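You operate a simulated robot arm through the tools that you are given. There is no shell and no other tool. Be economical: measure what you need, move in short steps, check, and stop when the job is done.

You run a simulated robot arm. Do the job below in one go: nothing can be reset, and whatever is moved stays where it is left.

TASK
Stow the 2 m cord in the CORDS drawer.
Fine: take it from the small crate and shut the drawer after; the other cords stay in the crate.

It is judged by the outcome, as a careful person would: the job done as asked, and still so three seconds after it is handed in. It fails if anything else is knocked over, pushed out of place, dropped, spilled or broken.

THE ROBOT
A 7-joint arm with a two-finger parallel gripper on a trunk, on a base that drives. Base frame: it is fixed to the floor where the robot stands at the start and does not move with it; the origin is under the middle of the robot, x ahead of it, y to its left, z up. Readings come in m, degrees, newtons and seconds.
With the tool pointing down near the work surface it reaches from about 0.26 to 0.6 m from the robot's upright axis, wherever it stands. Its first joint turns from -166.0 to 166.0 degrees. Places, roughly: cords drawer [0.6, 0.1, 0.9]; inside of the cords drawer [0.6, 0.1, 0.9]; spares drawer [0.6, -0.1, 0.9]. Payload 3.4 kg.
The tool frame sits at the grasp point between the pads (the TCP): z along the fingers, y along the line on which they close. The tips reach 0.03 m beyond it. The gripper opens to 0.094 m. The fingers are 0.028 m wide and 0.01 m thick; the gripper's body (0.05 by 0.096 m) begins 0.055 m behind the TCP.
Orientation is told as [roll, pitch, yaw] about the base's x, y, z axes, in that order, counted from this pose: with the fingers straight down and closing along the base's y, the tool's x points along the base's -x, its y along +y and its z along -z.

THE INTERFACE
- The arm moves only by the tool apply_moves. Its argument "steps" is a list of rows, each an object of numbers (a shift or turn left out is 0, a gripper value left out holds the last): "ax", "ay", "az": the turn, a rotation vector about the tool's x, y, z in units of 6 degrees (1.0 is 6 degrees); "x", "y", "z": the shift along the tool's x, y, z in units of 40 mm (1.0 is 40 mm); "claw": the closure in counts, from 0 (fully open) to 255 (shut). In form: [{"ax": .., "ay": .., "az": .., "x": .., "y": .., "z": .., "claw": ..}, ...]. A call has 1 to 10 rows; each row shifts and turns the commanded pose from where the row before left it, along the tool's axes as they then stand. A call with a number of a shift or a turn outside -1 to 1 is refused whole. Rows are played at 5 a second. More than 0.05 m and 8.6 degrees between two rows, or a gripper value outside its range, and nothing of the call is played. A pose out of reach is approached as far as the arm can. The call stops where the force on the tool passes 40 N (or 10 N more than at its start, if that is more) or the arm is blocked; 0.2 s more then pass. The fingers move at their own pace (about 0.072 m/s each) and stop on an object; they squeeze with about 39 N. The grip force told is the motor's: it shows also when the fingers shut on nothing. Time passes only in rows, and 0.2 s behind the last, so rows that do not move let the fingers close. The reply holds the time, the measured pose of the TCP, the force on the tool along the base axes, the opening and the grip force, in the units named above and with some noise, with the torque about the TCP (base axes, N m) and any sound that the robot's microphone picked up, and new pictures: "show" is both (left out), scene, wrist or none.
- Cameras (640 x 400 px; columns grow to the right, rows downward): "scene" is now at [0.0099, 0.1751, 1.5369]; the picture's right is [0.26, -0.97, 0.00], its down [-0.78, -0.21, -0.58] and it looks along [0.56, 0.15, -0.81] (base axes); focal length 247 px, centre (320, 200). "wrist" rides on the gripper at [0.076, 0.014, -0.103] in the tool frame; the picture's right is [-0.18, 0.98, 0.00], its down [-0.75, -0.14, -0.64] and it looks along [-0.63, -0.12, 0.77] (tool axes); focal length 243 px, centre (320, 200).
- move_column(by): slides the trunk up (or, below 0, down) by that many m; the arm and the scene camera ride with it, the base frame stays. It gives what a move gives, with no picture.
- base_move(legs): drives the robot by 1 to 6 legs, each [ahead, left, turn to the left] in m, m and degrees, along the robot's own axes; the way and the turn of a leg run together, so that a leg with both is an arc; at most 1.5 m and 180 degrees a leg. The arm and the cameras ride along, it lands a little off, and it stops where it bumps. It gives what a move gives, and a new picture of the scene camera.
- turn_head(pan, tilt): turns the head with the scene camera to pan (to the left, within 155 degrees either way) and tilt (down, from -29 to 69), counted from straight ahead of the robot. It gives what a move gives, and a new picture of the scene camera.
- point_at(camera, pixels): there is no depth. For up to 12 entries [column, row, z] of the newest picture of that camera ("zoom" is the newest enlarged one), the place [x, y] in the base frame at which the ray of that pixel passes the height z, good to about 0.002 m, but the place of the scene camera against the robot may be out by one fixed shift of up to 0.025 m in any direction. The clock stands still meanwhile.
- inspect(camera, box): a new picture of the part [left, top, right, bottom] of that camera's present view, enlarged. The clock stands still meanwhile.
- hand_in(): hands the job in; it is judged then, once.

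Work in short steps. Measure before you move; look again where a grasp or a placing could have gone wrong, and mend it. You have 80 turns and 260 pictures in all, those below and enlarged ones among them. Open the gripper and draw the arm clear of the work before you hand the job in, unless the task says otherwise; then end with one line.

The tools are called after "Request:" by a JSON object that holds its "op" and its "data". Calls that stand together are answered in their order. apply_moves: Moves the arm, as the interface text tells. Its arguments: {"type":"object","properties":{"steps":{"type":"array"},"show":{"type":"string","enum":["both","scene","wrist","none"]}},"required":["steps"]} The other tools are called the same way: move_column (by) slides the trunk up or down; base_move (legs) drives the base; turn_head (pan, tilt) turns the head that bears the scene camera; point_at (camera, pixels) gives the place at which the rays of pixels pass given heights; inspect (camera, box) takes an enlarged picture of a part of a camera's view; hand_in () hands the job in.

At the start:

```text
time_s: 0.0
tcp_pos: [0.3275, 0.1089, 1.1201]
tool_rot: [0.0, 0.0, 0.0]
wrist_force: [-0.4, -0.8, 0.5]
wrist_torque: [0.03, -0.02, 0.0]
width: 0.0937
finger_force: 0.0
trunk travel left (down, up): [-0.2, 0.186]
robot x, y, heading: [-0.0016, -0.0, -0.0]
head pan, tilt: [15.1, 54.4]
```

scene: 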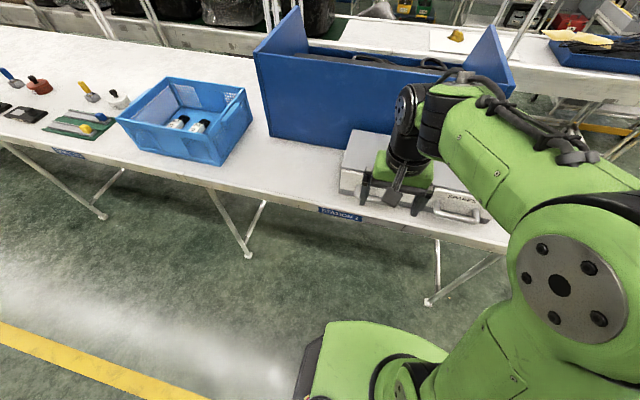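
wrist: 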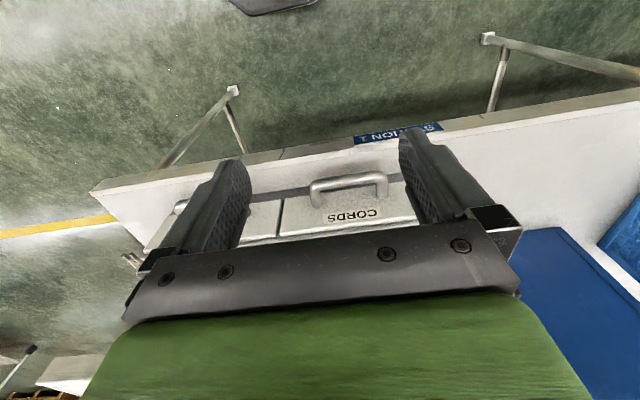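

The scene shows a blue crate at about (185,120), a larger blue bin at (385,85) with dark cords, and the drawer unit at (410,180). I enlarge these to find the small crate with the cords.

Request:
{"op": "inspect", "data": {"camera": "scene", "box": [100, 60, 270, 170]}}

Request:
{"op": "inspect", "data": {"camera": "scene", "box": [250, 0, 530, 230]}}

Request:
{"op": "inspect", "data": {"camera": "scene", "box": [0, 40, 130, 160]}}

Request:
{"op": "turn_head", "data": {"pan": -20, "tilt": 45}}

```text
3.64 times, centred on (185, 115) of scene
```

zoom: 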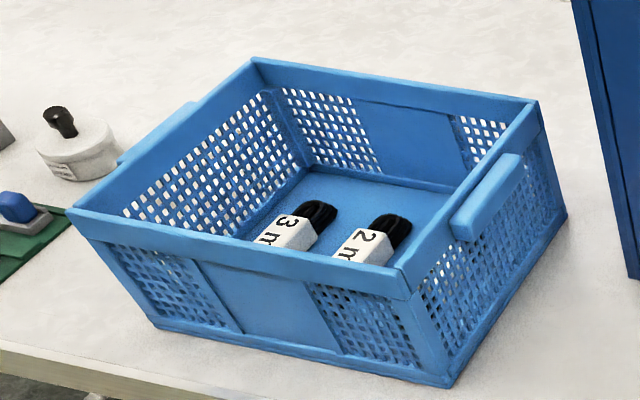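

```text
1.74 times, centred on (390, 115) of scene
```

zoom: 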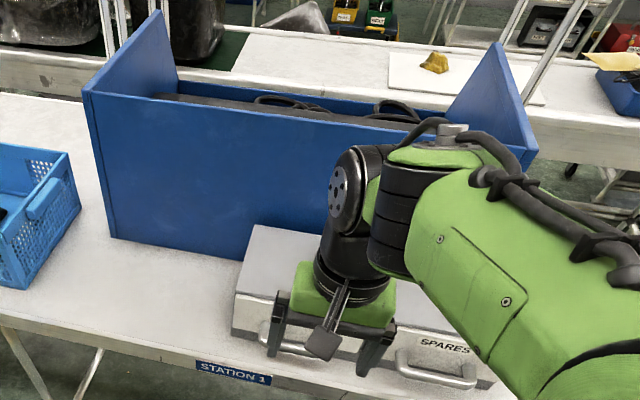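

```text
3.33 times, centred on (65, 100) of scene
```

zoom: 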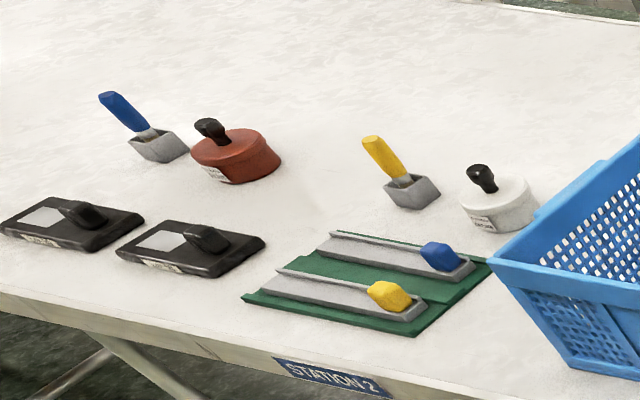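

```text
time_s: 1.0
tcp_pos: [0.3282, 0.109, 1.1195]
tool_rot: [0.0, 0.0, 0.1]
wrist_force: [-0.2, -0.2, -0.4]
wrist_torque: [-0.01, 0.01, 0.01]
width: 0.0941
finger_force: 0.0
trunk travel left (down, up): [-0.2, 0.186]
robot x, y, heading: [0.0038, 0.004, -0.2]
head pan, tilt: [-20.0, 45.0]
```

scene: 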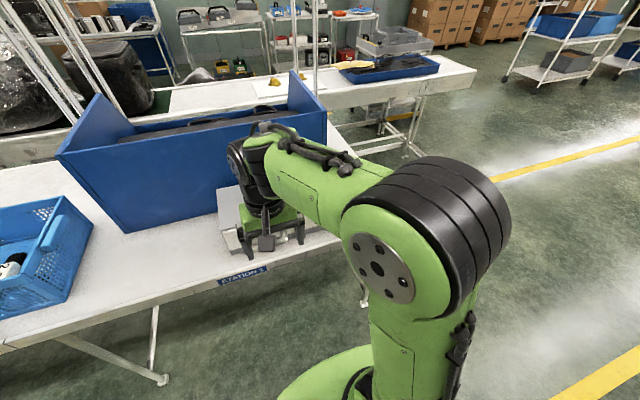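

The small crate holds at least the "3 m" and "2 m" cords. I turn the head toward the crate to measure it.

Request:
{"op": "turn_head", "data": {"pan": 45, "tilt": 55}}

Request:
{"op": "inspect", "data": {"camera": "wrist", "box": [100, 80, 560, 300]}}

```text
time_s: 2.4
tcp_pos: [0.3275, 0.1096, 1.1195]
tool_rot: [0.0, 0.0, 0.0]
wrist_force: [-0.4, 0.2, -0.2]
wrist_torque: [0.01, 0.0, -0.01]
width: 0.0941
finger_force: 0.0
trunk travel left (down, up): [-0.2, 0.186]
robot x, y, heading: [-0.0037, -0.0021, 0.1]
head pan, tilt: [45.0, 55.0]
```

scene: 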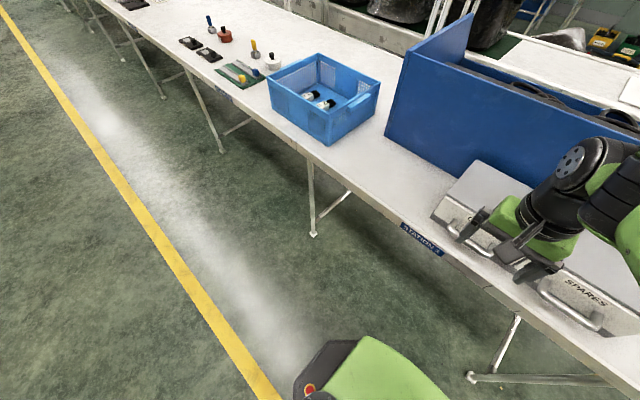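

```text
1.39 times, centred on (330, 190) of wrist
```

zoom: 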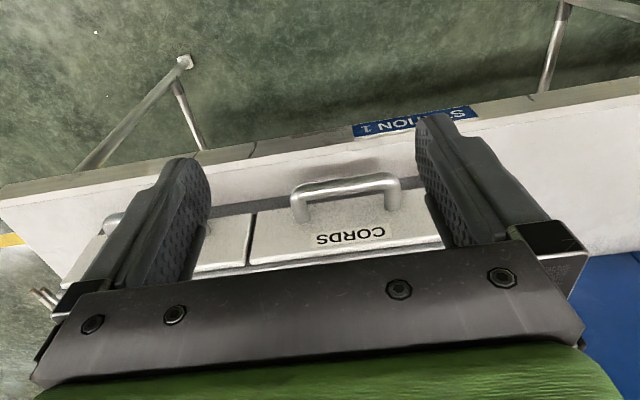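

I measure the handle (wrist about (311,184)–(388,174)), drawer label bottom and crate corners at several heights.

Request:
{"op": "point_at", "data": {"camera": "wrist", "pixels": [[311, 184, 0.9], [388, 176, 0.9], [311, 184, 0.85], [388, 176, 0.85], [350, 227, 0.9], [350, 227, 0.95], [281, 234, 0.95], [281, 234, 0.9], [280, 200, 0.85], [387, 140, 0.8], [387, 140, 0.85]]}}

Request:
{"op": "point_at", "data": {"camera": "scene", "pixels": [[268, 77, 0.95], [328, 112, 0.95], [380, 83, 0.95], [319, 54, 0.95], [328, 145, 0.8], [328, 145, 0.85], [330, 103, 0.85], [478, 160, 0.95], [440, 205, 0.95], [434, 217, 0.85], [401, 223, 0.8], [401, 223, 0.85]]}}

Request:
{"op": "inspect", "data": {"camera": "scene", "box": [250, 40, 400, 160]}}

Request:
{"op": "inspect", "data": {"camera": "scene", "box": [400, 140, 640, 340]}}

```text
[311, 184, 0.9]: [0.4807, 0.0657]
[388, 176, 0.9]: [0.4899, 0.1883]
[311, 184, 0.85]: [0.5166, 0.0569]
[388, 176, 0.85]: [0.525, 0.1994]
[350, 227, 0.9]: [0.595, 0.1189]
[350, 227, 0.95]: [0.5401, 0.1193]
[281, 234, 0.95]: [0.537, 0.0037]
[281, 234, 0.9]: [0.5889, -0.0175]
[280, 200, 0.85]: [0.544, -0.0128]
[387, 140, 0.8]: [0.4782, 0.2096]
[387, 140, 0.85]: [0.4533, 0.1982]
```

```text
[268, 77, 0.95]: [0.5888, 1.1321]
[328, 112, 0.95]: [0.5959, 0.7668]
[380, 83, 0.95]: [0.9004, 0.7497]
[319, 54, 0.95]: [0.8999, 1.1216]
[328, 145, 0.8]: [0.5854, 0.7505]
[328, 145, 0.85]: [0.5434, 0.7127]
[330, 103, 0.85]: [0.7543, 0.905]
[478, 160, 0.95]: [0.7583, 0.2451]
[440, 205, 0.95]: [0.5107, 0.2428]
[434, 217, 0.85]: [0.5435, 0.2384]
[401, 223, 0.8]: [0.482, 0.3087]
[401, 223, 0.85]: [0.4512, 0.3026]
```

```text
3.33 times, centred on (325, 100) of scene
```

zoom: 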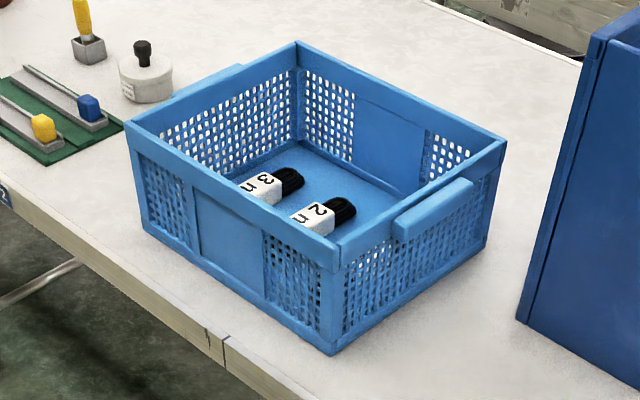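

```text
2.00 times, centred on (520, 240) of scene
```

zoom: 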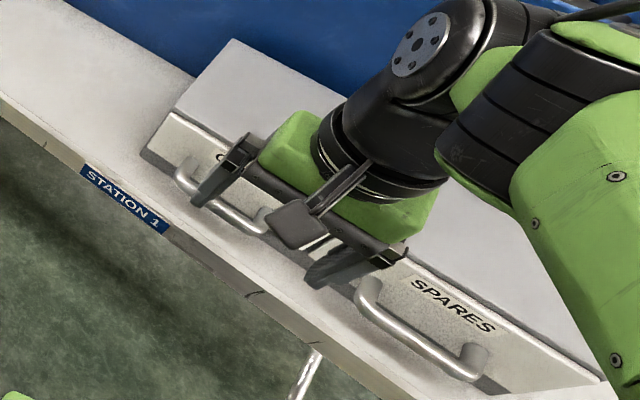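

The drawer handle seems near x≈0.48, z≈0.9. I lower the arm in front of it for a second view (parallax) to pin down heights.

Request:
{"op": "apply_moves", "data": {"steps": [{"z": 1}, {"z": 1}, {"z": 1}, {"x": 0.7}], "show": "wrist"}}

Request:
{"op": "inspect", "data": {"camera": "wrist", "box": [200, 100, 500, 300]}}

```text
time_s: 3.4
tcp_pos: [0.3023, 0.1103, 1.0008]
tool_rot: [0.0, -0.1, 0.0]
wrist_force: [0.3, -0.4, 0.3]
wrist_torque: [-0.01, -0.02, 0.02]
width: 0.0937
finger_force: 0.1
trunk travel left (down, up): [-0.2, 0.186]
robot x, y, heading: [-0.0036, 0.0022, -0.1]
head pan, tilt: [45.0, 55.0]
```

wrist: 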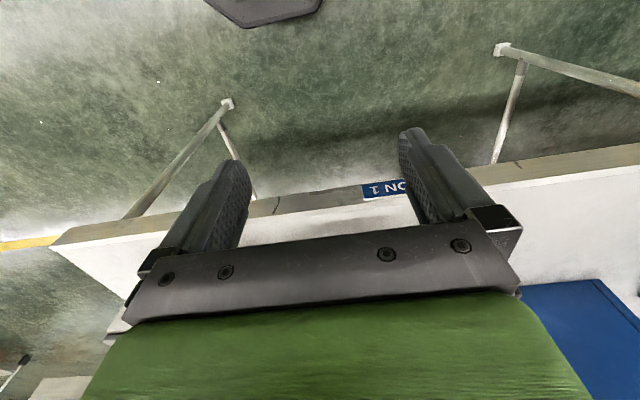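

```text
2.00 times, centred on (350, 200) of wrist
```

zoom: 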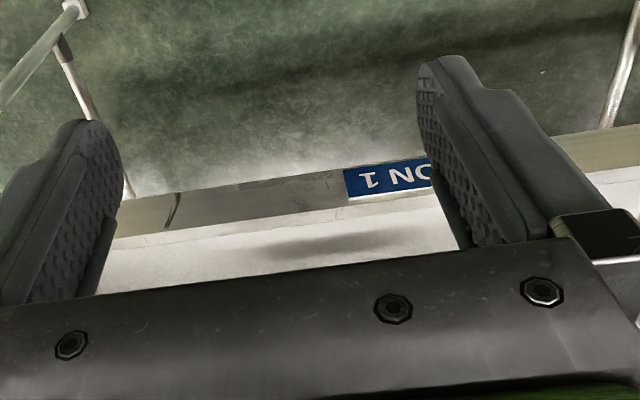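

The gripper body hides the handle here. I use the table edge for parallax.

Request:
{"op": "point_at", "data": {"camera": "wrist", "pixels": [[315, 206, 0.8], [315, 206, 0.85], [315, 206, 0.75], [361, 184, 0.8], [361, 184, 0.75], [361, 184, 0.85]]}}

Request:
{"op": "apply_moves", "data": {"steps": [{"z": -1}, {"z": -1}, {"z": -1}, {"z": -1}, {"y": 1}, {"y": 1}], "show": "wrist"}}

Request:
{"op": "inspect", "data": {"camera": "wrist", "box": [200, 100, 440, 260]}}

```text
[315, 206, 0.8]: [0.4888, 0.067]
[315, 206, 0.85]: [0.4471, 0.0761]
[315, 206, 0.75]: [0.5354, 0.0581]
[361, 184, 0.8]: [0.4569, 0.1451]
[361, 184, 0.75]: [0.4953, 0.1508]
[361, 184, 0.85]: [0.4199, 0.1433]
```

```text
time_s: 4.8
tcp_pos: [0.3034, 0.191, 1.1584]
tool_rot: [0.0, 0.0, 0.0]
wrist_force: [0.6, 0.2, -0.1]
wrist_torque: [-0.01, 0.0, -0.04]
width: 0.0941
finger_force: 0.0
trunk travel left (down, up): [-0.2, 0.186]
robot x, y, heading: [-0.0014, 0.0014, 0.1]
head pan, tilt: [45.0, 55.0]
```

wrist: 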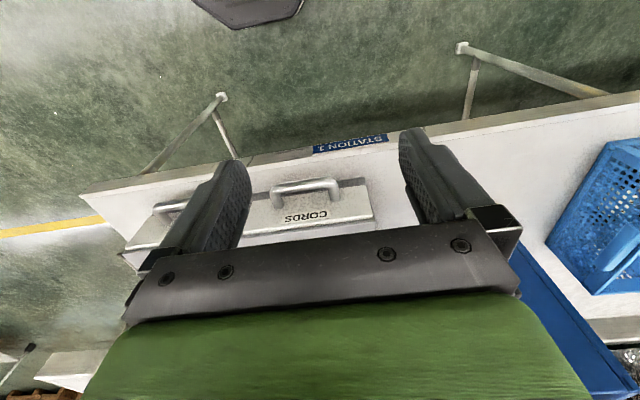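

```text
2.50 times, centred on (320, 180) of wrist
```

zoom: 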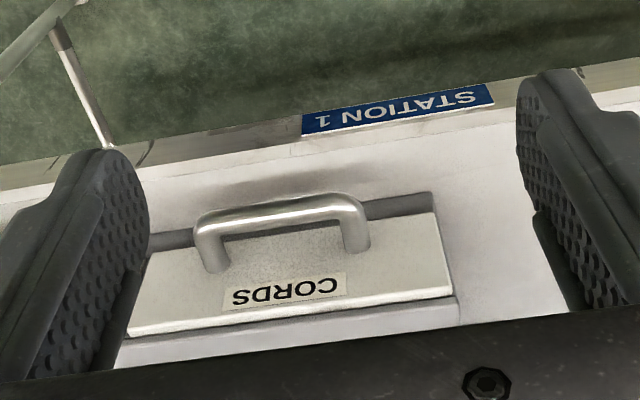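

Good view of the CORDS handle: corners at zoom about (197,220) and (360,203). I measure it with several heights.

Request:
{"op": "point_at", "data": {"camera": "zoom", "pixels": [[197, 221, 0.9], [197, 221, 0.85], [360, 203, 0.9], [360, 203, 0.85], [147, 251, 0.85], [433, 212, 0.85], [452, 290, 0.95], [452, 290, 0.9], [130, 330, 0.95], [302, 136, 0.8], [302, 136, 0.75], [218, 270, 0.88]]}}

```text
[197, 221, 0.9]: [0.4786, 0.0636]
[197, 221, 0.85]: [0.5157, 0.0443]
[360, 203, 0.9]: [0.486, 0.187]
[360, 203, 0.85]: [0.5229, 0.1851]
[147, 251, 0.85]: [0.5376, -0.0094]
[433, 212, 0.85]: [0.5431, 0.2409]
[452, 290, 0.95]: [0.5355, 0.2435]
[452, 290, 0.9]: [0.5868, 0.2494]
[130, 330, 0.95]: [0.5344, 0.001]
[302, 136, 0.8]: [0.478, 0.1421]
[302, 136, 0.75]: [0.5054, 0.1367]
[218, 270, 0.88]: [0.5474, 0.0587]
```

Handle bar: z≈0.90, x≈0.485, y from 0.064 to 0.187; front face x≈0.537. I turn the tool 90° about its axis so the fingers close along x, and narrow the opening to about 45 mm.

Request:
{"op": "apply_moves", "data": {"steps": [{"az": 1, "claw": 130}, {"az": 1}, {"az": 1}, {"az": 1}, {"az": 1}, {"az": 1}, {"az": 1}, {"az": 1}], "show": "none"}}

Request:
{"op": "apply_moves", "data": {"steps": [{"az": 1}, {"az": 1}, {"az": 1}, {"az": 1}, {"az": 1}, {"az": 1}, {"az": 1}], "show": "both"}}

```text
time_s: 6.6
tcp_pos: [0.3009, 0.1881, 1.1608]
tool_rot: [0.0, 0.0, -48.1]
wrist_force: [-0.7, -0.1, -0.1]
wrist_torque: [0.03, -0.03, 0.01]
width: 0.0462
finger_force: 0.0
trunk travel left (down, up): [-0.2, 0.186]
robot x, y, heading: [0.005, -0.0018, 0.2]
head pan, tilt: [45.0, 55.0]
```

```text
time_s: 8.2
tcp_pos: [0.2997, 0.1884, 1.1605]
tool_rot: [0.0, -0.1, -90.1]
wrist_force: [-0.4, 0.0, -0.8]
wrist_torque: [0.0, 0.01, 0.0]
width: 0.0462
finger_force: 0.1
trunk travel left (down, up): [-0.2, 0.186]
robot x, y, heading: [0.0035, 0.0033, 0.2]
head pan, tilt: [45.0, 55.0]
```

scene: 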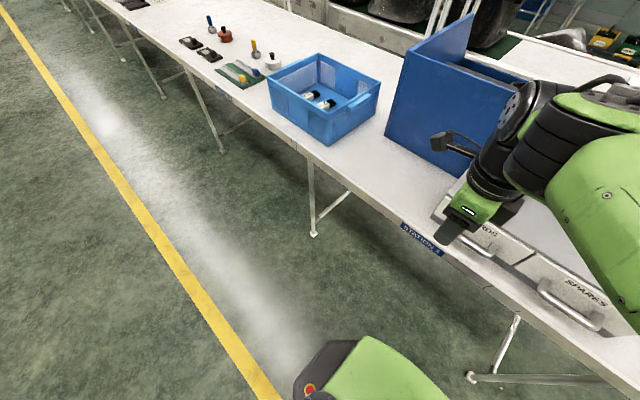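
wrist: 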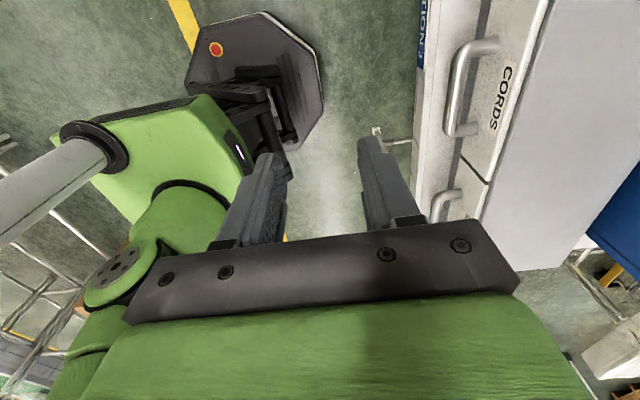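

Now at (0.30,0.188,1.16), yaw −90. I move above the handle at height 1.04 and look.

Request:
{"op": "apply_moves", "data": {"steps": [{"y": 1}, {"y": 1}, {"y": 1}, {"y": 1}, {"y": 0.5}, {"x": -0.8}, {"x": -0.78}, {"z": 1}, {"z": 1}, {"z": 1}], "show": "both"}}

Request:
{"op": "inspect", "data": {"camera": "wrist", "box": [200, 60, 440, 260]}}

```text
time_s: 10.4
tcp_pos: [0.4831, 0.1279, 1.0401]
tool_rot: [0.1, 0.0, -90.0]
wrist_force: [0.6, -0.9, -0.1]
wrist_torque: [0.03, -0.03, 0.0]
width: 0.0462
finger_force: 0.1
trunk travel left (down, up): [-0.2, 0.186]
robot x, y, heading: [0.0021, -0.0009, -0.2]
head pan, tilt: [45.0, 55.0]
```

scene: 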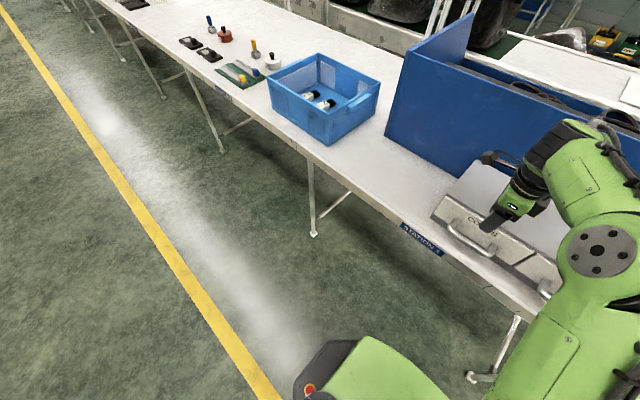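
wrist: 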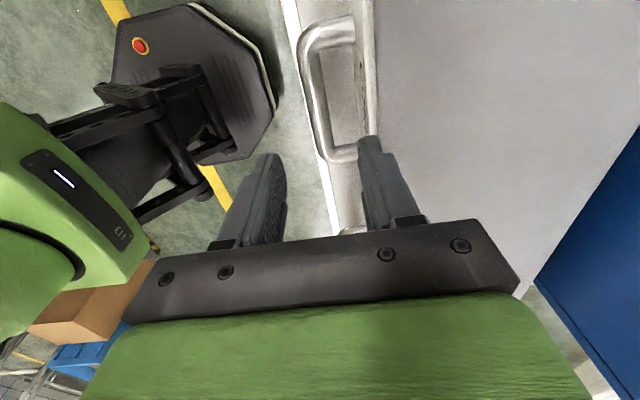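

```text
2.00 times, centred on (320, 160) of wrist
```

zoom: 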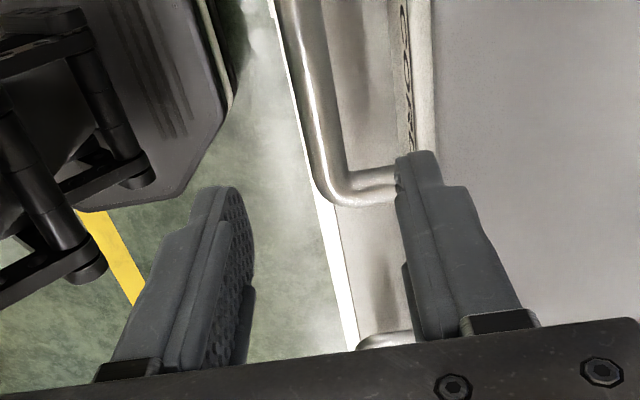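

I measure bar edges (zoom (309,100),(338,100)), bar top/bottom ends and front-top edge.

Request:
{"op": "point_at", "data": {"camera": "zoom", "pixels": [[309, 100, 0.9], [338, 100, 0.9], [335, 200, 0.9], [309, 100, 0.89], [338, 100, 0.89], [411, 100, 0.95], [434, 100, 0.95], [345, 260, 0.85]]}}

Request:
{"op": "point_at", "data": {"camera": "wrist", "pixels": [[303, 55, 0.9], [320, 55, 0.9], [312, 22, 0.9], [376, 55, 0.95], [360, 55, 0.95]]}}

```text
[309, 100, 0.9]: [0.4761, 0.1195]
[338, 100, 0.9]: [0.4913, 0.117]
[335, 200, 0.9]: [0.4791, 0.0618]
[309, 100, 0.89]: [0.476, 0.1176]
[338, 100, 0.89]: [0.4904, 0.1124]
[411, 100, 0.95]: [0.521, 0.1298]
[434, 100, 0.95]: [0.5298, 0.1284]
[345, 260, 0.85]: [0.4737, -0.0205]
```

```text
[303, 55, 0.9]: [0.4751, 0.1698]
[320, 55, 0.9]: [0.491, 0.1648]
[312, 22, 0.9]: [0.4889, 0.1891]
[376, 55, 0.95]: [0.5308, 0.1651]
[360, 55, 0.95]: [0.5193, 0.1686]
```

Bar centre x≈0.4835, diameter 15 mm; front lip x≈0.52. I narrow to ~36 mm and descend to z≈0.912 in small steps.

Request:
{"op": "apply_moves", "data": {"steps": [{"claw": 158}, {"z": 0.8}, {"z": 0.8}, {"z": 0.8}, {"z": 0.8}], "show": "both"}}

```text
time_s: 11.6
tcp_pos: [0.4808, 0.1262, 0.9195]
tool_rot: [0.6, 0.1, -90.2]
wrist_force: [-7.5, -0.7, 12.2]
wrist_torque: [-0.31, -0.96, -0.21]
width: 0.0357
finger_force: 0.1
trunk travel left (down, up): [-0.2, 0.186]
robot x, y, heading: [-0.0018, 0.002, -0.1]
head pan, tilt: [45.0, 55.0]
stopped in row 5: the force on the tool passed its limit at 52 N (the readings are from after the stop); the commanded pose is now the measured one
```

scene: 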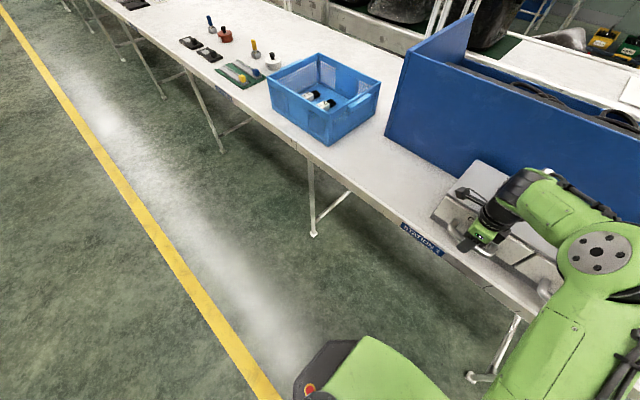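
wrist: 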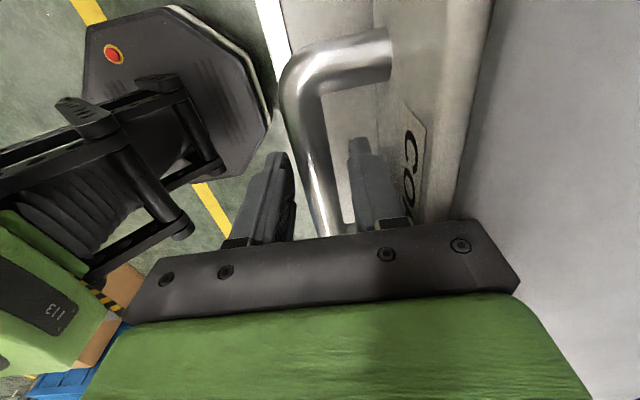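

The gripper body touched the unit's top edge; the bar is between the fingers. I lift 3 mm, close on the bar, and check.

Request:
{"op": "apply_moves", "data": {"steps": [{"z": -0.08}, {"claw": 255}, {}, {}, {}], "show": "wrist"}}

```text
time_s: 12.8
tcp_pos: [0.4798, 0.1259, 0.921]
tool_rot: [0.3, -0.1, -90.2]
wrist_force: [-5.9, -0.3, -7.5]
wrist_torque: [-0.09, 0.15, -0.79]
width: 0.0194
finger_force: 45.1
trunk travel left (down, up): [-0.2, 0.186]
robot x, y, heading: [0.0059, -0.0019, 0.1]
head pan, tilt: [45.0, 55.0]
```

wrist: 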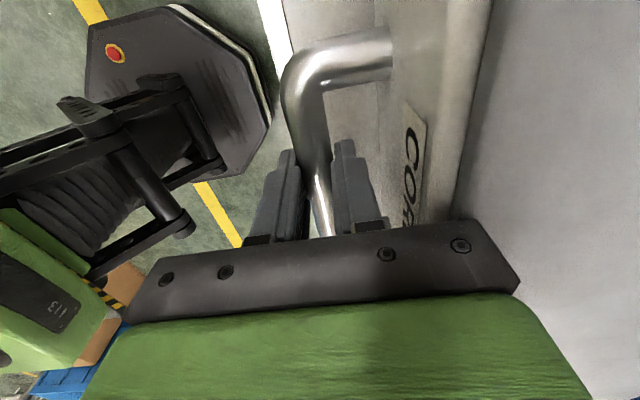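

Gripped (width 19 mm). I pull the drawer towards the robot 12 cm.

Request:
{"op": "apply_moves", "data": {"steps": [{"y": -0.4}, {"y": -0.4}, {"y": -0.4}, {"y": -0.4}, {"y": -0.4}, {"y": -0.5}, {"y": -0.5}], "show": "both"}}

```text
time_s: 14.4
tcp_pos: [0.3591, 0.1251, 0.921]
tool_rot: [0.5, 0.1, -90.1]
wrist_force: [-1.2, -4.1, -6.3]
wrist_torque: [-0.17, -0.03, -0.71]
width: 0.0196
finger_force: 44.8
trunk travel left (down, up): [-0.2, 0.186]
robot x, y, heading: [-0.0031, -0.0006, 0.1]
head pan, tilt: [45.0, 55.0]
```

scene: 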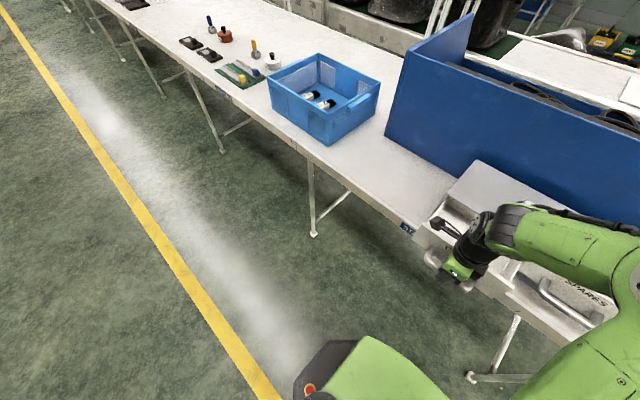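
wrist: 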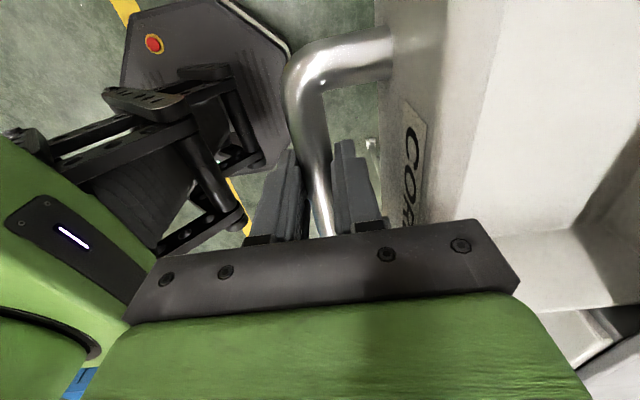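

The drawer slid out 12 cm. I pull 5 cm more, then release and rise.

Request:
{"op": "apply_moves", "data": {"steps": [{"y": -0.4}, {"y": -0.4}, {"y": -0.4}, {"claw": 158}, {}], "show": "none"}}

Request:
{"op": "apply_moves", "data": {"steps": [{"z": -0.8}, {"z": -1}, {"z": -1}, {"z": -1}, {"z": -1}], "show": "both"}}

```text
time_s: 15.1
tcp_pos: [0.3349, 0.1258, 0.9216]
tool_rot: [2.0, 0.2, -90.9]
wrist_force: [21.0, 0.0, -31.4]
wrist_torque: [0.63, -0.38, 0.39]
width: 0.0198
finger_force: 44.8
trunk travel left (down, up): [-0.2, 0.186]
robot x, y, heading: [0.0043, 0.0019, -0.0]
head pan, tilt: [45.0, 55.0]
stopped in row 3: the force on the tool passed its limit at 48 N (the readings are from after the stop); the commanded pose is now the measured one
```

```text
time_s: 15.4
tcp_pos: [0.3349, 0.1259, 0.9229]
tool_rot: [1.9, 0.1, -90.9]
wrist_force: [13.9, 2.4, -29.6]
wrist_torque: [0.5, -0.35, 0.48]
width: 0.0197
finger_force: 44.9
trunk travel left (down, up): [-0.2, 0.186]
robot x, y, heading: [0.0023, 0.0024, -0.0]
head pan, tilt: [45.0, 55.0]
stopped in row 1: the force on the tool passed its limit at 61 N (the readings are from after the stop); the commanded pose is now the measured one
```

scene: 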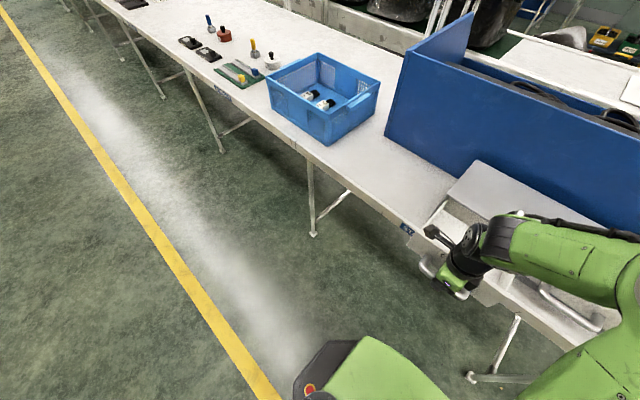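
wrist: 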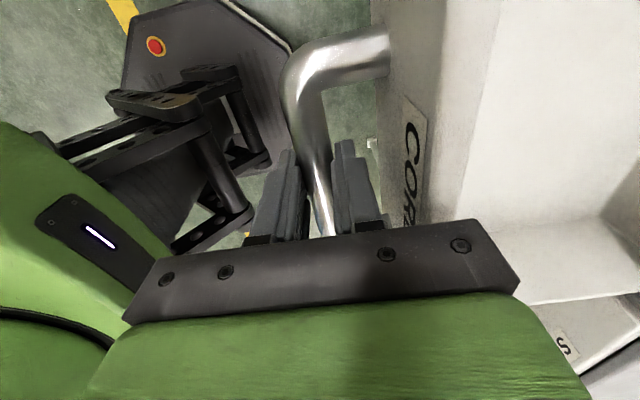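

The drawer hit its end stop at about 14.5 cm travel. Now I open the fingers moderately and then rise.

Request:
{"op": "apply_moves", "data": {"steps": [{"claw": 150}, {}, {}], "show": "none"}}

Request:
{"op": "apply_moves", "data": {"steps": [{"z": -0.8}, {"z": -1}, {"z": -1}, {"z": -1}, {"z": -1}], "show": "both"}}

```text
time_s: 16.2
tcp_pos: [0.3309, 0.1258, 0.9243]
tool_rot: [1.8, 0.0, -90.9]
wrist_force: [-0.2, 1.1, -0.3]
wrist_torque: [-0.01, 0.0, -0.02]
width: 0.0387
finger_force: 0.1
trunk travel left (down, up): [-0.2, 0.186]
robot x, y, heading: [0.002, 0.0004, -0.1]
head pan, tilt: [45.0, 55.0]
```

```text
time_s: 17.4
tcp_pos: [0.3212, 0.1241, 1.1176]
tool_rot: [2.0, 0.1, -90.9]
wrist_force: [0.6, 0.7, 0.1]
wrist_torque: [0.02, 0.0, -0.01]
width: 0.0384
finger_force: 0.1
trunk travel left (down, up): [-0.2, 0.186]
robot x, y, heading: [0.0011, -0.0005, 0.3]
head pan, tilt: [45.0, 55.0]
```

scene: 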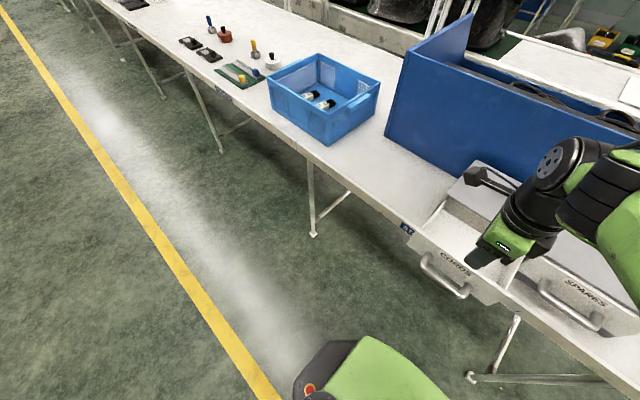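
wrist: 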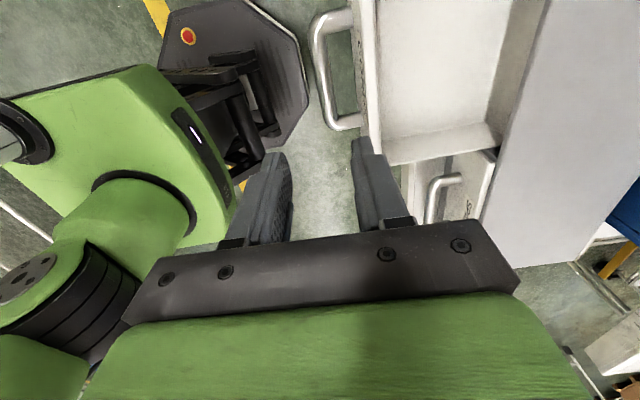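

The drawer is open. I straighten the tool, rise a little, and drive left 0.8 m to face the crate.

Request:
{"op": "apply_moves", "data": {"steps": [{"ay": -0.33, "z": -1}, {"z": -1, "y": -0.5, "claw": 0}], "show": "none"}}

Request:
{"op": "base_move", "data": {"legs": [[0, 0.8, 0]]}}

```text
time_s: 18.0
tcp_pos: [0.2992, 0.1236, 1.1982]
tool_rot: [1.9, -1.8, -90.8]
wrist_force: [0.1, -0.1, -0.1]
wrist_torque: [0.06, -0.01, 0.03]
width: 0.0938
finger_force: 1.0
trunk travel left (down, up): [-0.2, 0.186]
robot x, y, heading: [0.002, 0.0004, 0.1]
head pan, tilt: [45.0, 55.0]
```

```text
time_s: 22.4
tcp_pos: [0.2907, 0.9539, 1.1971]
tool_rot: [1.9, -1.9, -89.8]
wrist_force: [0.2, -0.2, -0.3]
wrist_torque: [0.0, -0.02, 0.02]
width: 0.0937
finger_force: 0.1
trunk travel left (down, up): [-0.2, 0.186]
robot x, y, heading: [-0.0055, 0.8241, 1.1]
head pan, tilt: [45.0, 55.0]
```

scene: 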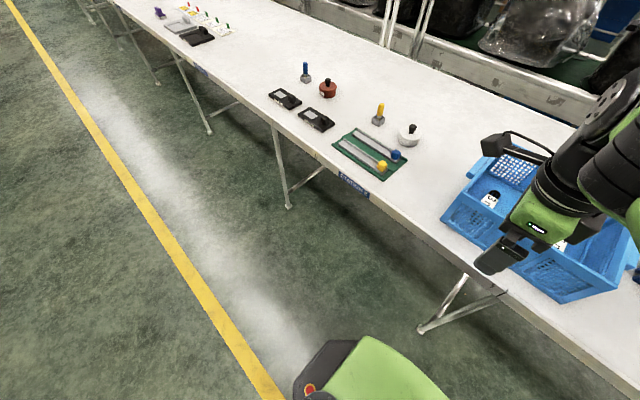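

Heading changed to 1.1° and tool tilt ~2°; three cords may be in the crate. I fix the tilt, turn the tool back to yaw 0 in two calls to view the crate with the wrist camera.

Request:
{"op": "apply_moves", "data": {"steps": [{"ax": 0.32, "ay": 0.32}, {"az": -1}, {"az": -1}, {"az": -1}, {"az": -1}, {"az": -1}, {"az": -1}, {"az": -1}, {"az": -1}], "show": "none"}}

Request:
{"op": "apply_moves", "data": {"steps": [{"az": -1}, {"az": -1}, {"az": -1}, {"az": -1}, {"az": -1}, {"az": -1}, {"az": -0.95}], "show": "both"}}

Request:
{"op": "turn_head", "data": {"pan": 10, "tilt": 60}}

```text
time_s: 24.4
tcp_pos: [0.2906, 0.9542, 1.1966]
tool_rot: [0.1, -0.1, -41.6]
wrist_force: [-0.6, 0.2, -0.1]
wrist_torque: [0.01, -0.03, -0.01]
width: 0.094
finger_force: 0.1
trunk travel left (down, up): [-0.2, 0.186]
robot x, y, heading: [-0.0091, 0.8236, 1.2]
head pan, tilt: [45.0, 55.0]
```

```text
time_s: 26.0
tcp_pos: [0.2906, 0.9535, 1.1972]
tool_rot: [0.1, -0.1, 0.1]
wrist_force: [-0.1, 0.6, -0.2]
wrist_torque: [0.0, -0.03, 0.01]
width: 0.0941
finger_force: 0.1
trunk travel left (down, up): [-0.2, 0.186]
robot x, y, heading: [-0.0098, 0.8243, 1.1]
head pan, tilt: [45.0, 55.0]
```

scene: 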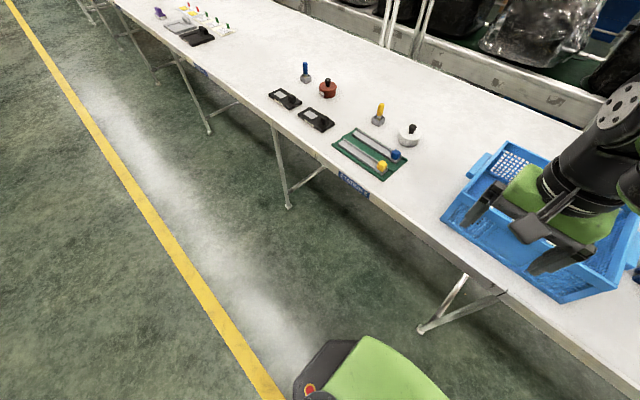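
wrist: 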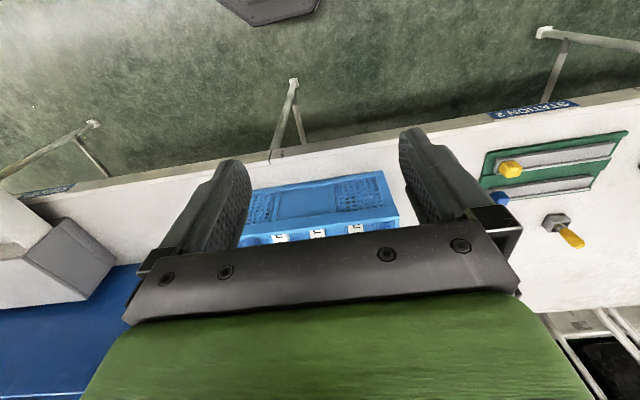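

```text
time_s: 27.0
tcp_pos: [0.2898, 0.9524, 1.1969]
tool_rot: [0.2, -0.1, -0.1]
wrist_force: [-1.3, -0.3, 0.2]
wrist_torque: [0.01, -0.03, 0.03]
width: 0.094
finger_force: 0.1
trunk travel left (down, up): [-0.2, 0.186]
robot x, y, heading: [-0.0056, 0.8212, 1.1]
head pan, tilt: [10.0, 60.0]
```

scene: 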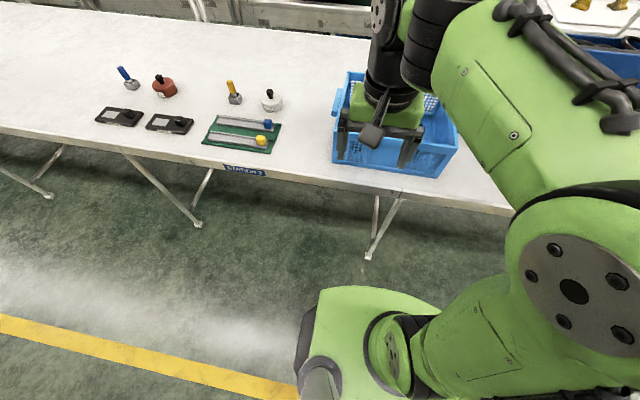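

Three cords are visible. Before driving forward I measure the bench leg foot (scene (368,258)) and the front of the base (wrist (270,25)).

Request:
{"op": "point_at", "data": {"camera": "scene", "pixels": [[368, 258, 0.0], [197, 225, 0.0], [340, 175, 0.8], [400, 175, 0.8]]}}

Request:
{"op": "point_at", "data": {"camera": "wrist", "pixels": [[250, 25, 0.2], [250, 25, 0.4], [320, 5, 0.3], [294, 82, 0.0]]}}

```text
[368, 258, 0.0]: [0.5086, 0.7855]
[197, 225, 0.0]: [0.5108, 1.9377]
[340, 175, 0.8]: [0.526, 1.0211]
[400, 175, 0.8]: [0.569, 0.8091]
```

```text
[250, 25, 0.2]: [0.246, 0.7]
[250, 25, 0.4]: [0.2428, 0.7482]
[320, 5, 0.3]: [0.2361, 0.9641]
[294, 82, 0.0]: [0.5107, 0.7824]
```

Base front is at x≈0.24 and leg at 0.51, so I drive forward 0.18 m (turning −1.1° back).

Request:
{"op": "base_move", "data": {"legs": [[0.18, 0.0, -1.1]]}}

Request:
{"op": "apply_moves", "data": {"steps": [{"y": -1}, {"y": -0.5}, {"x": -1}, {"x": -1}, {"z": -1}], "show": "wrist"}}

Request:
{"op": "inspect", "data": {"camera": "wrist", "box": [180, 40, 460, 240]}}

```text
time_s: 28.5
tcp_pos: [0.4753, 0.9502, 1.1967]
tool_rot: [0.1, 0.1, -1.0]
wrist_force: [0.8, 0.0, 0.1]
wrist_torque: [0.0, 0.01, 0.0]
width: 0.0939
finger_force: 0.0
trunk travel left (down, up): [-0.2, 0.186]
robot x, y, heading: [0.1747, 0.8255, -0.1]
head pan, tilt: [10.0, 60.0]
```

scene: 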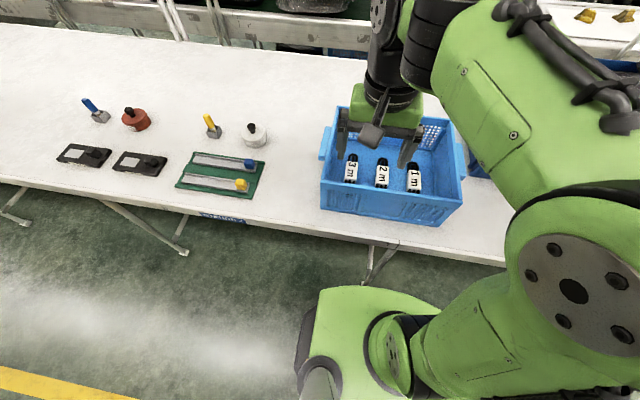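

```text
time_s: 29.7
tcp_pos: [0.5515, 0.891, 1.2378]
tool_rot: [0.0, -0.1, -0.8]
wrist_force: [-0.7, -1.0, 0.4]
wrist_torque: [0.01, -0.02, 0.02]
width: 0.0938
finger_force: 0.0
trunk travel left (down, up): [-0.2, 0.186]
robot x, y, heading: [0.1718, 0.8244, 0.1]
head pan, tilt: [10.0, 60.0]
```

wrist: 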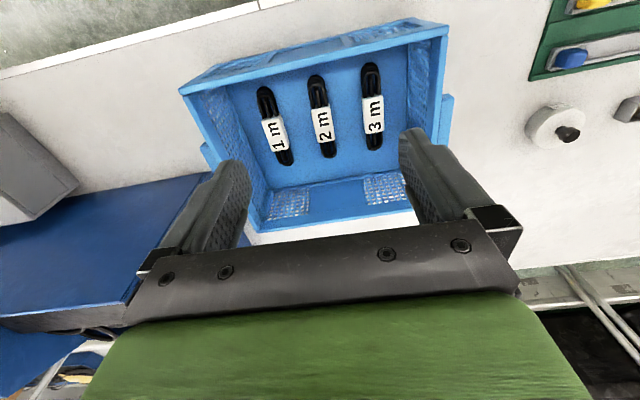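

```text
2.00 times, centred on (320, 140) of wrist
```

zoom: 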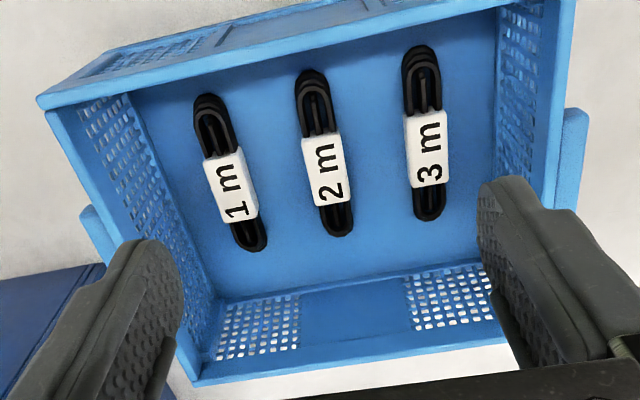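

The 2 m cord is in the middle, lying nearly along x. I measure its label, ends, neighbours and crate corners.

Request:
{"op": "point_at", "data": {"camera": "zoom", "pixels": [[310, 70, 0.85], [342, 236, 0.85], [302, 140, 0.86], [339, 135, 0.86], [317, 207, 0.86], [354, 200, 0.86], [323, 170, 0.82], [250, 172, 0.86], [405, 170, 0.86], [200, 384, 0.96], [37, 97, 0.96], [575, 2, 0.96]]}}

Request:
{"op": "point_at", "data": {"camera": "scene", "pixels": [[382, 186, 0.85], [382, 186, 0.82], [414, 190, 0.85], [320, 185, 0.96], [448, 203, 0.96]]}}

```text
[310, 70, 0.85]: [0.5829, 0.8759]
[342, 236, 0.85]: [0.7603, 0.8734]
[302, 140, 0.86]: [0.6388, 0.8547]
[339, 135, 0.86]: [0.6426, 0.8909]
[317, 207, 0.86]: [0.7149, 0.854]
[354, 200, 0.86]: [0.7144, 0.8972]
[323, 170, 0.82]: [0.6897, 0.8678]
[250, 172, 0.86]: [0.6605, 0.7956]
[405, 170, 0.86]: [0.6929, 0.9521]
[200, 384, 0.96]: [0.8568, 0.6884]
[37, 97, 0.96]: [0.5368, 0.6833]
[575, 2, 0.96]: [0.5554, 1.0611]
```

```text
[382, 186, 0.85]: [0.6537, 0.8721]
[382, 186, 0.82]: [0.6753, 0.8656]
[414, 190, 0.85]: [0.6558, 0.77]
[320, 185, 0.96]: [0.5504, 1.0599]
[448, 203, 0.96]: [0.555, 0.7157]
```

Label spans x 0.64–0.715, y 0.854–0.893. I move above (0.69,0.873) with opening ~70 mm and descend to 1.08 for a closer look.

Request:
{"op": "apply_moves", "data": {"steps": [{"x": -1, "claw": 65}, {"x": -1}, {"x": -1}, {"x": -0.46, "y": -0.4}, {"z": 1}, {"z": 1}, {"z": 1}, {"z": 0.9}], "show": "both"}}

Request:
{"op": "inspect", "data": {"camera": "wrist", "box": [200, 60, 480, 260]}}

```text
time_s: 31.5
tcp_pos: [0.6424, 0.8854, 1.0788]
tool_rot: [0.1, 0.0, -0.9]
wrist_force: [-0.2, -0.5, 0.2]
wrist_torque: [0.04, -0.01, -0.02]
width: 0.0702
finger_force: 0.2
out of reach, approached as far as the arm can: row 3, 4
trunk travel left (down, up): [-0.2, 0.186]
robot x, y, heading: [0.1736, 0.829, 0.2]
head pan, tilt: [10.0, 60.0]
```

scene: 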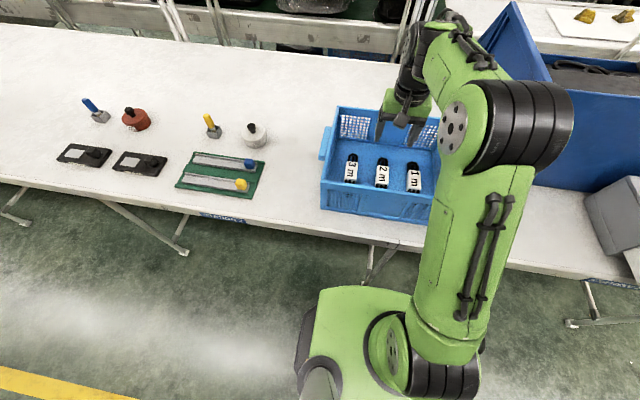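
wrist: 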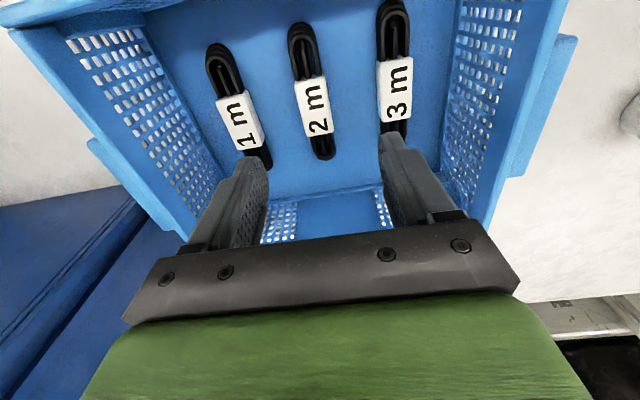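

```text
2.00 times, centred on (340, 160) of wrist
```

zoom: 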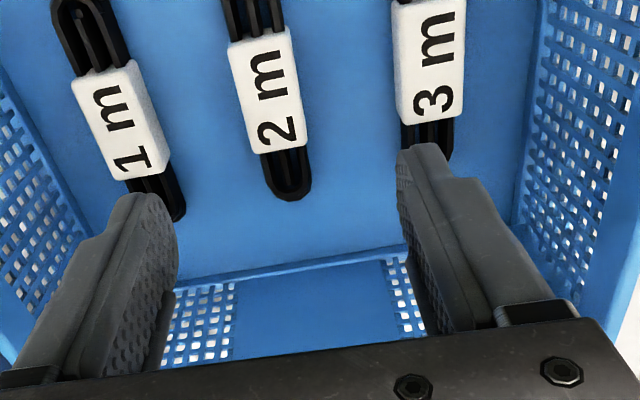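

I triangulate the 2 m label again: zoom corners (228,47),(291,30),(259,152),(306,144).

Request:
{"op": "point_at", "data": {"camera": "zoom", "pixels": [[229, 48, 0.85], [291, 30, 0.85], [259, 152, 0.85], [306, 144, 0.85], [288, 199, 0.85], [259, 152, 0.82], [306, 144, 0.82], [288, 199, 0.82], [288, 199, 0.8], [170, 285, 0.82]]}}

```text
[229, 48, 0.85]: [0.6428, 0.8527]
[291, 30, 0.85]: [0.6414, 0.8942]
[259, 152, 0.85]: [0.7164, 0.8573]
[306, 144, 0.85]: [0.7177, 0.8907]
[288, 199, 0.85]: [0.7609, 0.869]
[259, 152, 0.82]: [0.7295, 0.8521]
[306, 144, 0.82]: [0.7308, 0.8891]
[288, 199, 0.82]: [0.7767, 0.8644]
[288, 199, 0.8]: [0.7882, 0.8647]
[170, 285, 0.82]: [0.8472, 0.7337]
```

The label's x is ~0.68. I use the 1 m/3 m edge spacing (span 0.1565 at z=0.86 earlier) for height.

Request:
{"op": "point_at", "data": {"camera": "zoom", "pixels": [[152, 112, 0.86], [398, 75, 0.86], [152, 112, 0.82], [398, 75, 0.82], [410, 255, 0.82], [160, 290, 0.82]]}}

```text
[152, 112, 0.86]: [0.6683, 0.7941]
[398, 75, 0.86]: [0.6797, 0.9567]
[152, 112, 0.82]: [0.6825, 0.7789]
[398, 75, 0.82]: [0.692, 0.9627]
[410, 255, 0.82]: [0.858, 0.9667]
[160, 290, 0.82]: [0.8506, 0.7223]
```

Label top seems at z≈0.88. I go to (0.68,0.873) and descend to ~0.95, then look.

Request:
{"op": "apply_moves", "data": {"steps": [{"x": -0.94, "y": -0.32}, {"z": 0.8}, {"z": 0.8}, {"z": 0.8}, {"z": 0.8}], "show": "both"}}

Request:
{"op": "inspect", "data": {"camera": "wrist", "box": [200, 60, 480, 260]}}

```text
time_s: 32.7
tcp_pos: [0.6789, 0.8735, 0.9488]
tool_rot: [0.1, 0.0, -1.0]
wrist_force: [0.5, 0.3, 1.3]
wrist_torque: [0.0, -0.01, 0.05]
width: 0.0702
finger_force: 0.0
trunk travel left (down, up): [-0.2, 0.186]
robot x, y, heading: [0.1753, 0.8256, 0.1]
head pan, tilt: [10.0, 60.0]
```

scene: 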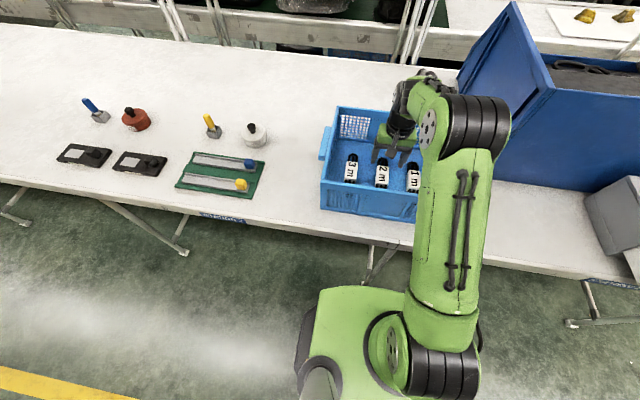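
wrist: 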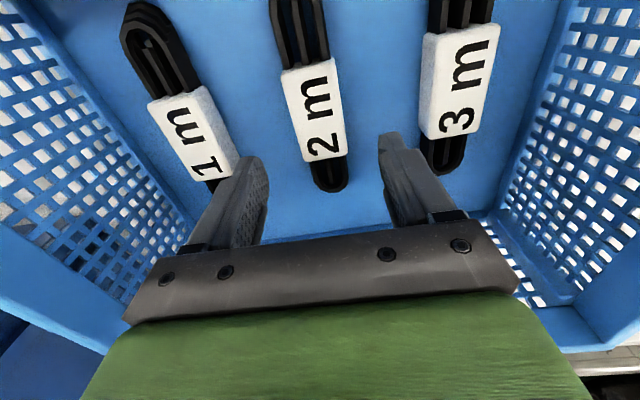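

```text
2.00 times, centred on (340, 160) of wrist
```

zoom: 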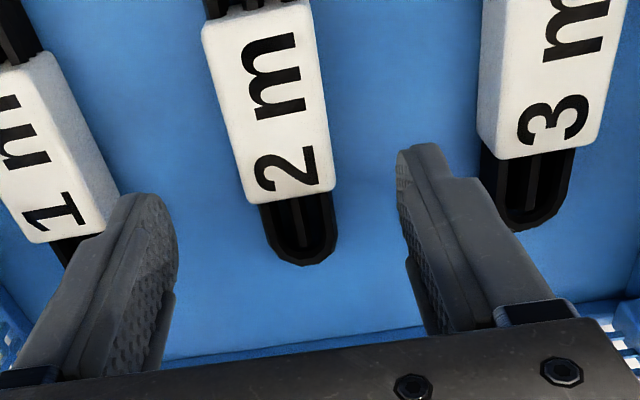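

I measure the label edges of all three at candidate heights from this closer view.

Request:
{"op": "point_at", "data": {"camera": "zoom", "pixels": [[244, 203, 0.88], [336, 190, 0.88], [203, 32, 0.88], [309, 5, 0.88], [118, 215, 0.88], [478, 130, 0.88], [302, 265, 0.86], [62, 100, 0.88], [335, 190, 0.86], [244, 203, 0.86], [118, 215, 0.86], [478, 130, 0.86]]}}

```text
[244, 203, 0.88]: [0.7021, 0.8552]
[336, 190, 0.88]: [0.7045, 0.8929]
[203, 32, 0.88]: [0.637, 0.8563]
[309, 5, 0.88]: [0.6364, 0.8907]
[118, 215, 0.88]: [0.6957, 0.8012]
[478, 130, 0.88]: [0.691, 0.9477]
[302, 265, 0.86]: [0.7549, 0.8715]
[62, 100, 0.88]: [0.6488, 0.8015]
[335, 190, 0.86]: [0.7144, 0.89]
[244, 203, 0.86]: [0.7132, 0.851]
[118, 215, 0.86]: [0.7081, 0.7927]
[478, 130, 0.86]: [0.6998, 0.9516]
```

Aligned: label centre ≈(0.67,0.874), neighbours' edges ≥0.055 m away from centre-line edges. I descend to 0.893.

Request:
{"op": "apply_moves", "data": {"steps": [{"z": 0.5}, {"z": 0.5}, {"z": 0.4}], "show": "both"}}

```text
time_s: 33.5
tcp_pos: [0.6804, 0.8725, 0.8928]
tool_rot: [0.2, 0.0, -0.9]
wrist_force: [0.0, -0.1, 0.2]
wrist_torque: [0.01, 0.02, 0.0]
width: 0.0701
finger_force: 0.1
trunk travel left (down, up): [-0.2, 0.186]
robot x, y, heading: [0.1731, 0.8236, 0.1]
head pan, tilt: [10.0, 60.0]
```

scene: 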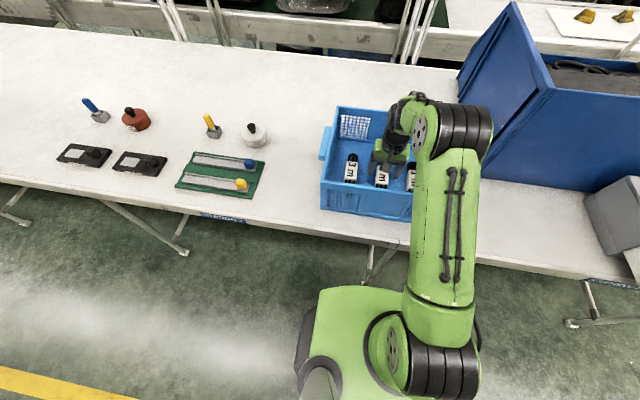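
wrist: 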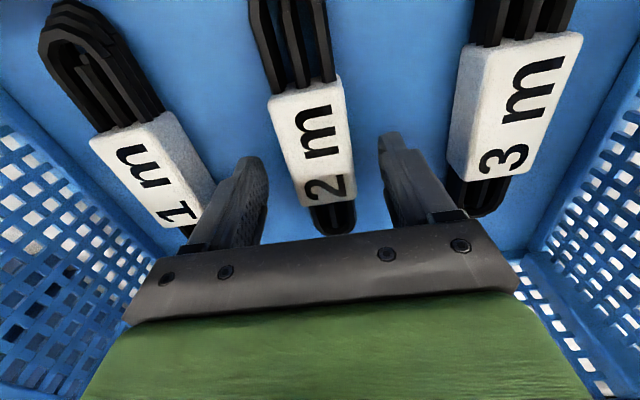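

The fingers straddle the 2 m label. I lower in 4 mm guarded steps towards the floor before closing.

Request:
{"op": "apply_moves", "data": {"steps": [{"z": 0.1}, {"z": 0.1}, {"z": 0.1}], "show": "wrist"}}

```text
time_s: 34.3
tcp_pos: [0.6778, 0.8737, 0.8832]
tool_rot: [0.0, 0.0, -1.0]
wrist_force: [0.4, 0.0, -0.7]
wrist_torque: [-0.01, -0.05, 0.02]
width: 0.0699
finger_force: 0.1
trunk travel left (down, up): [-0.2, 0.186]
robot x, y, heading: [0.1766, 0.8265, 0.2]
head pan, tilt: [10.0, 60.0]
```

wrist: 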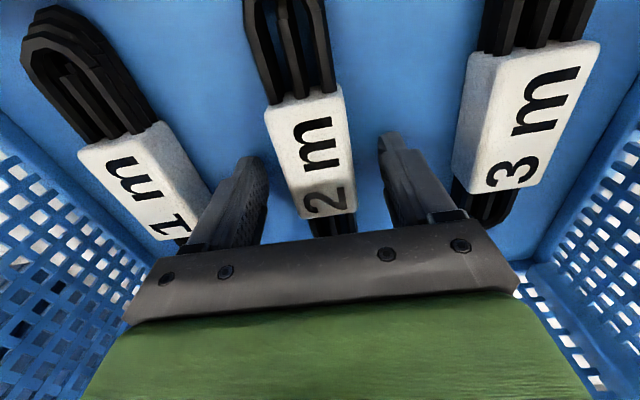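

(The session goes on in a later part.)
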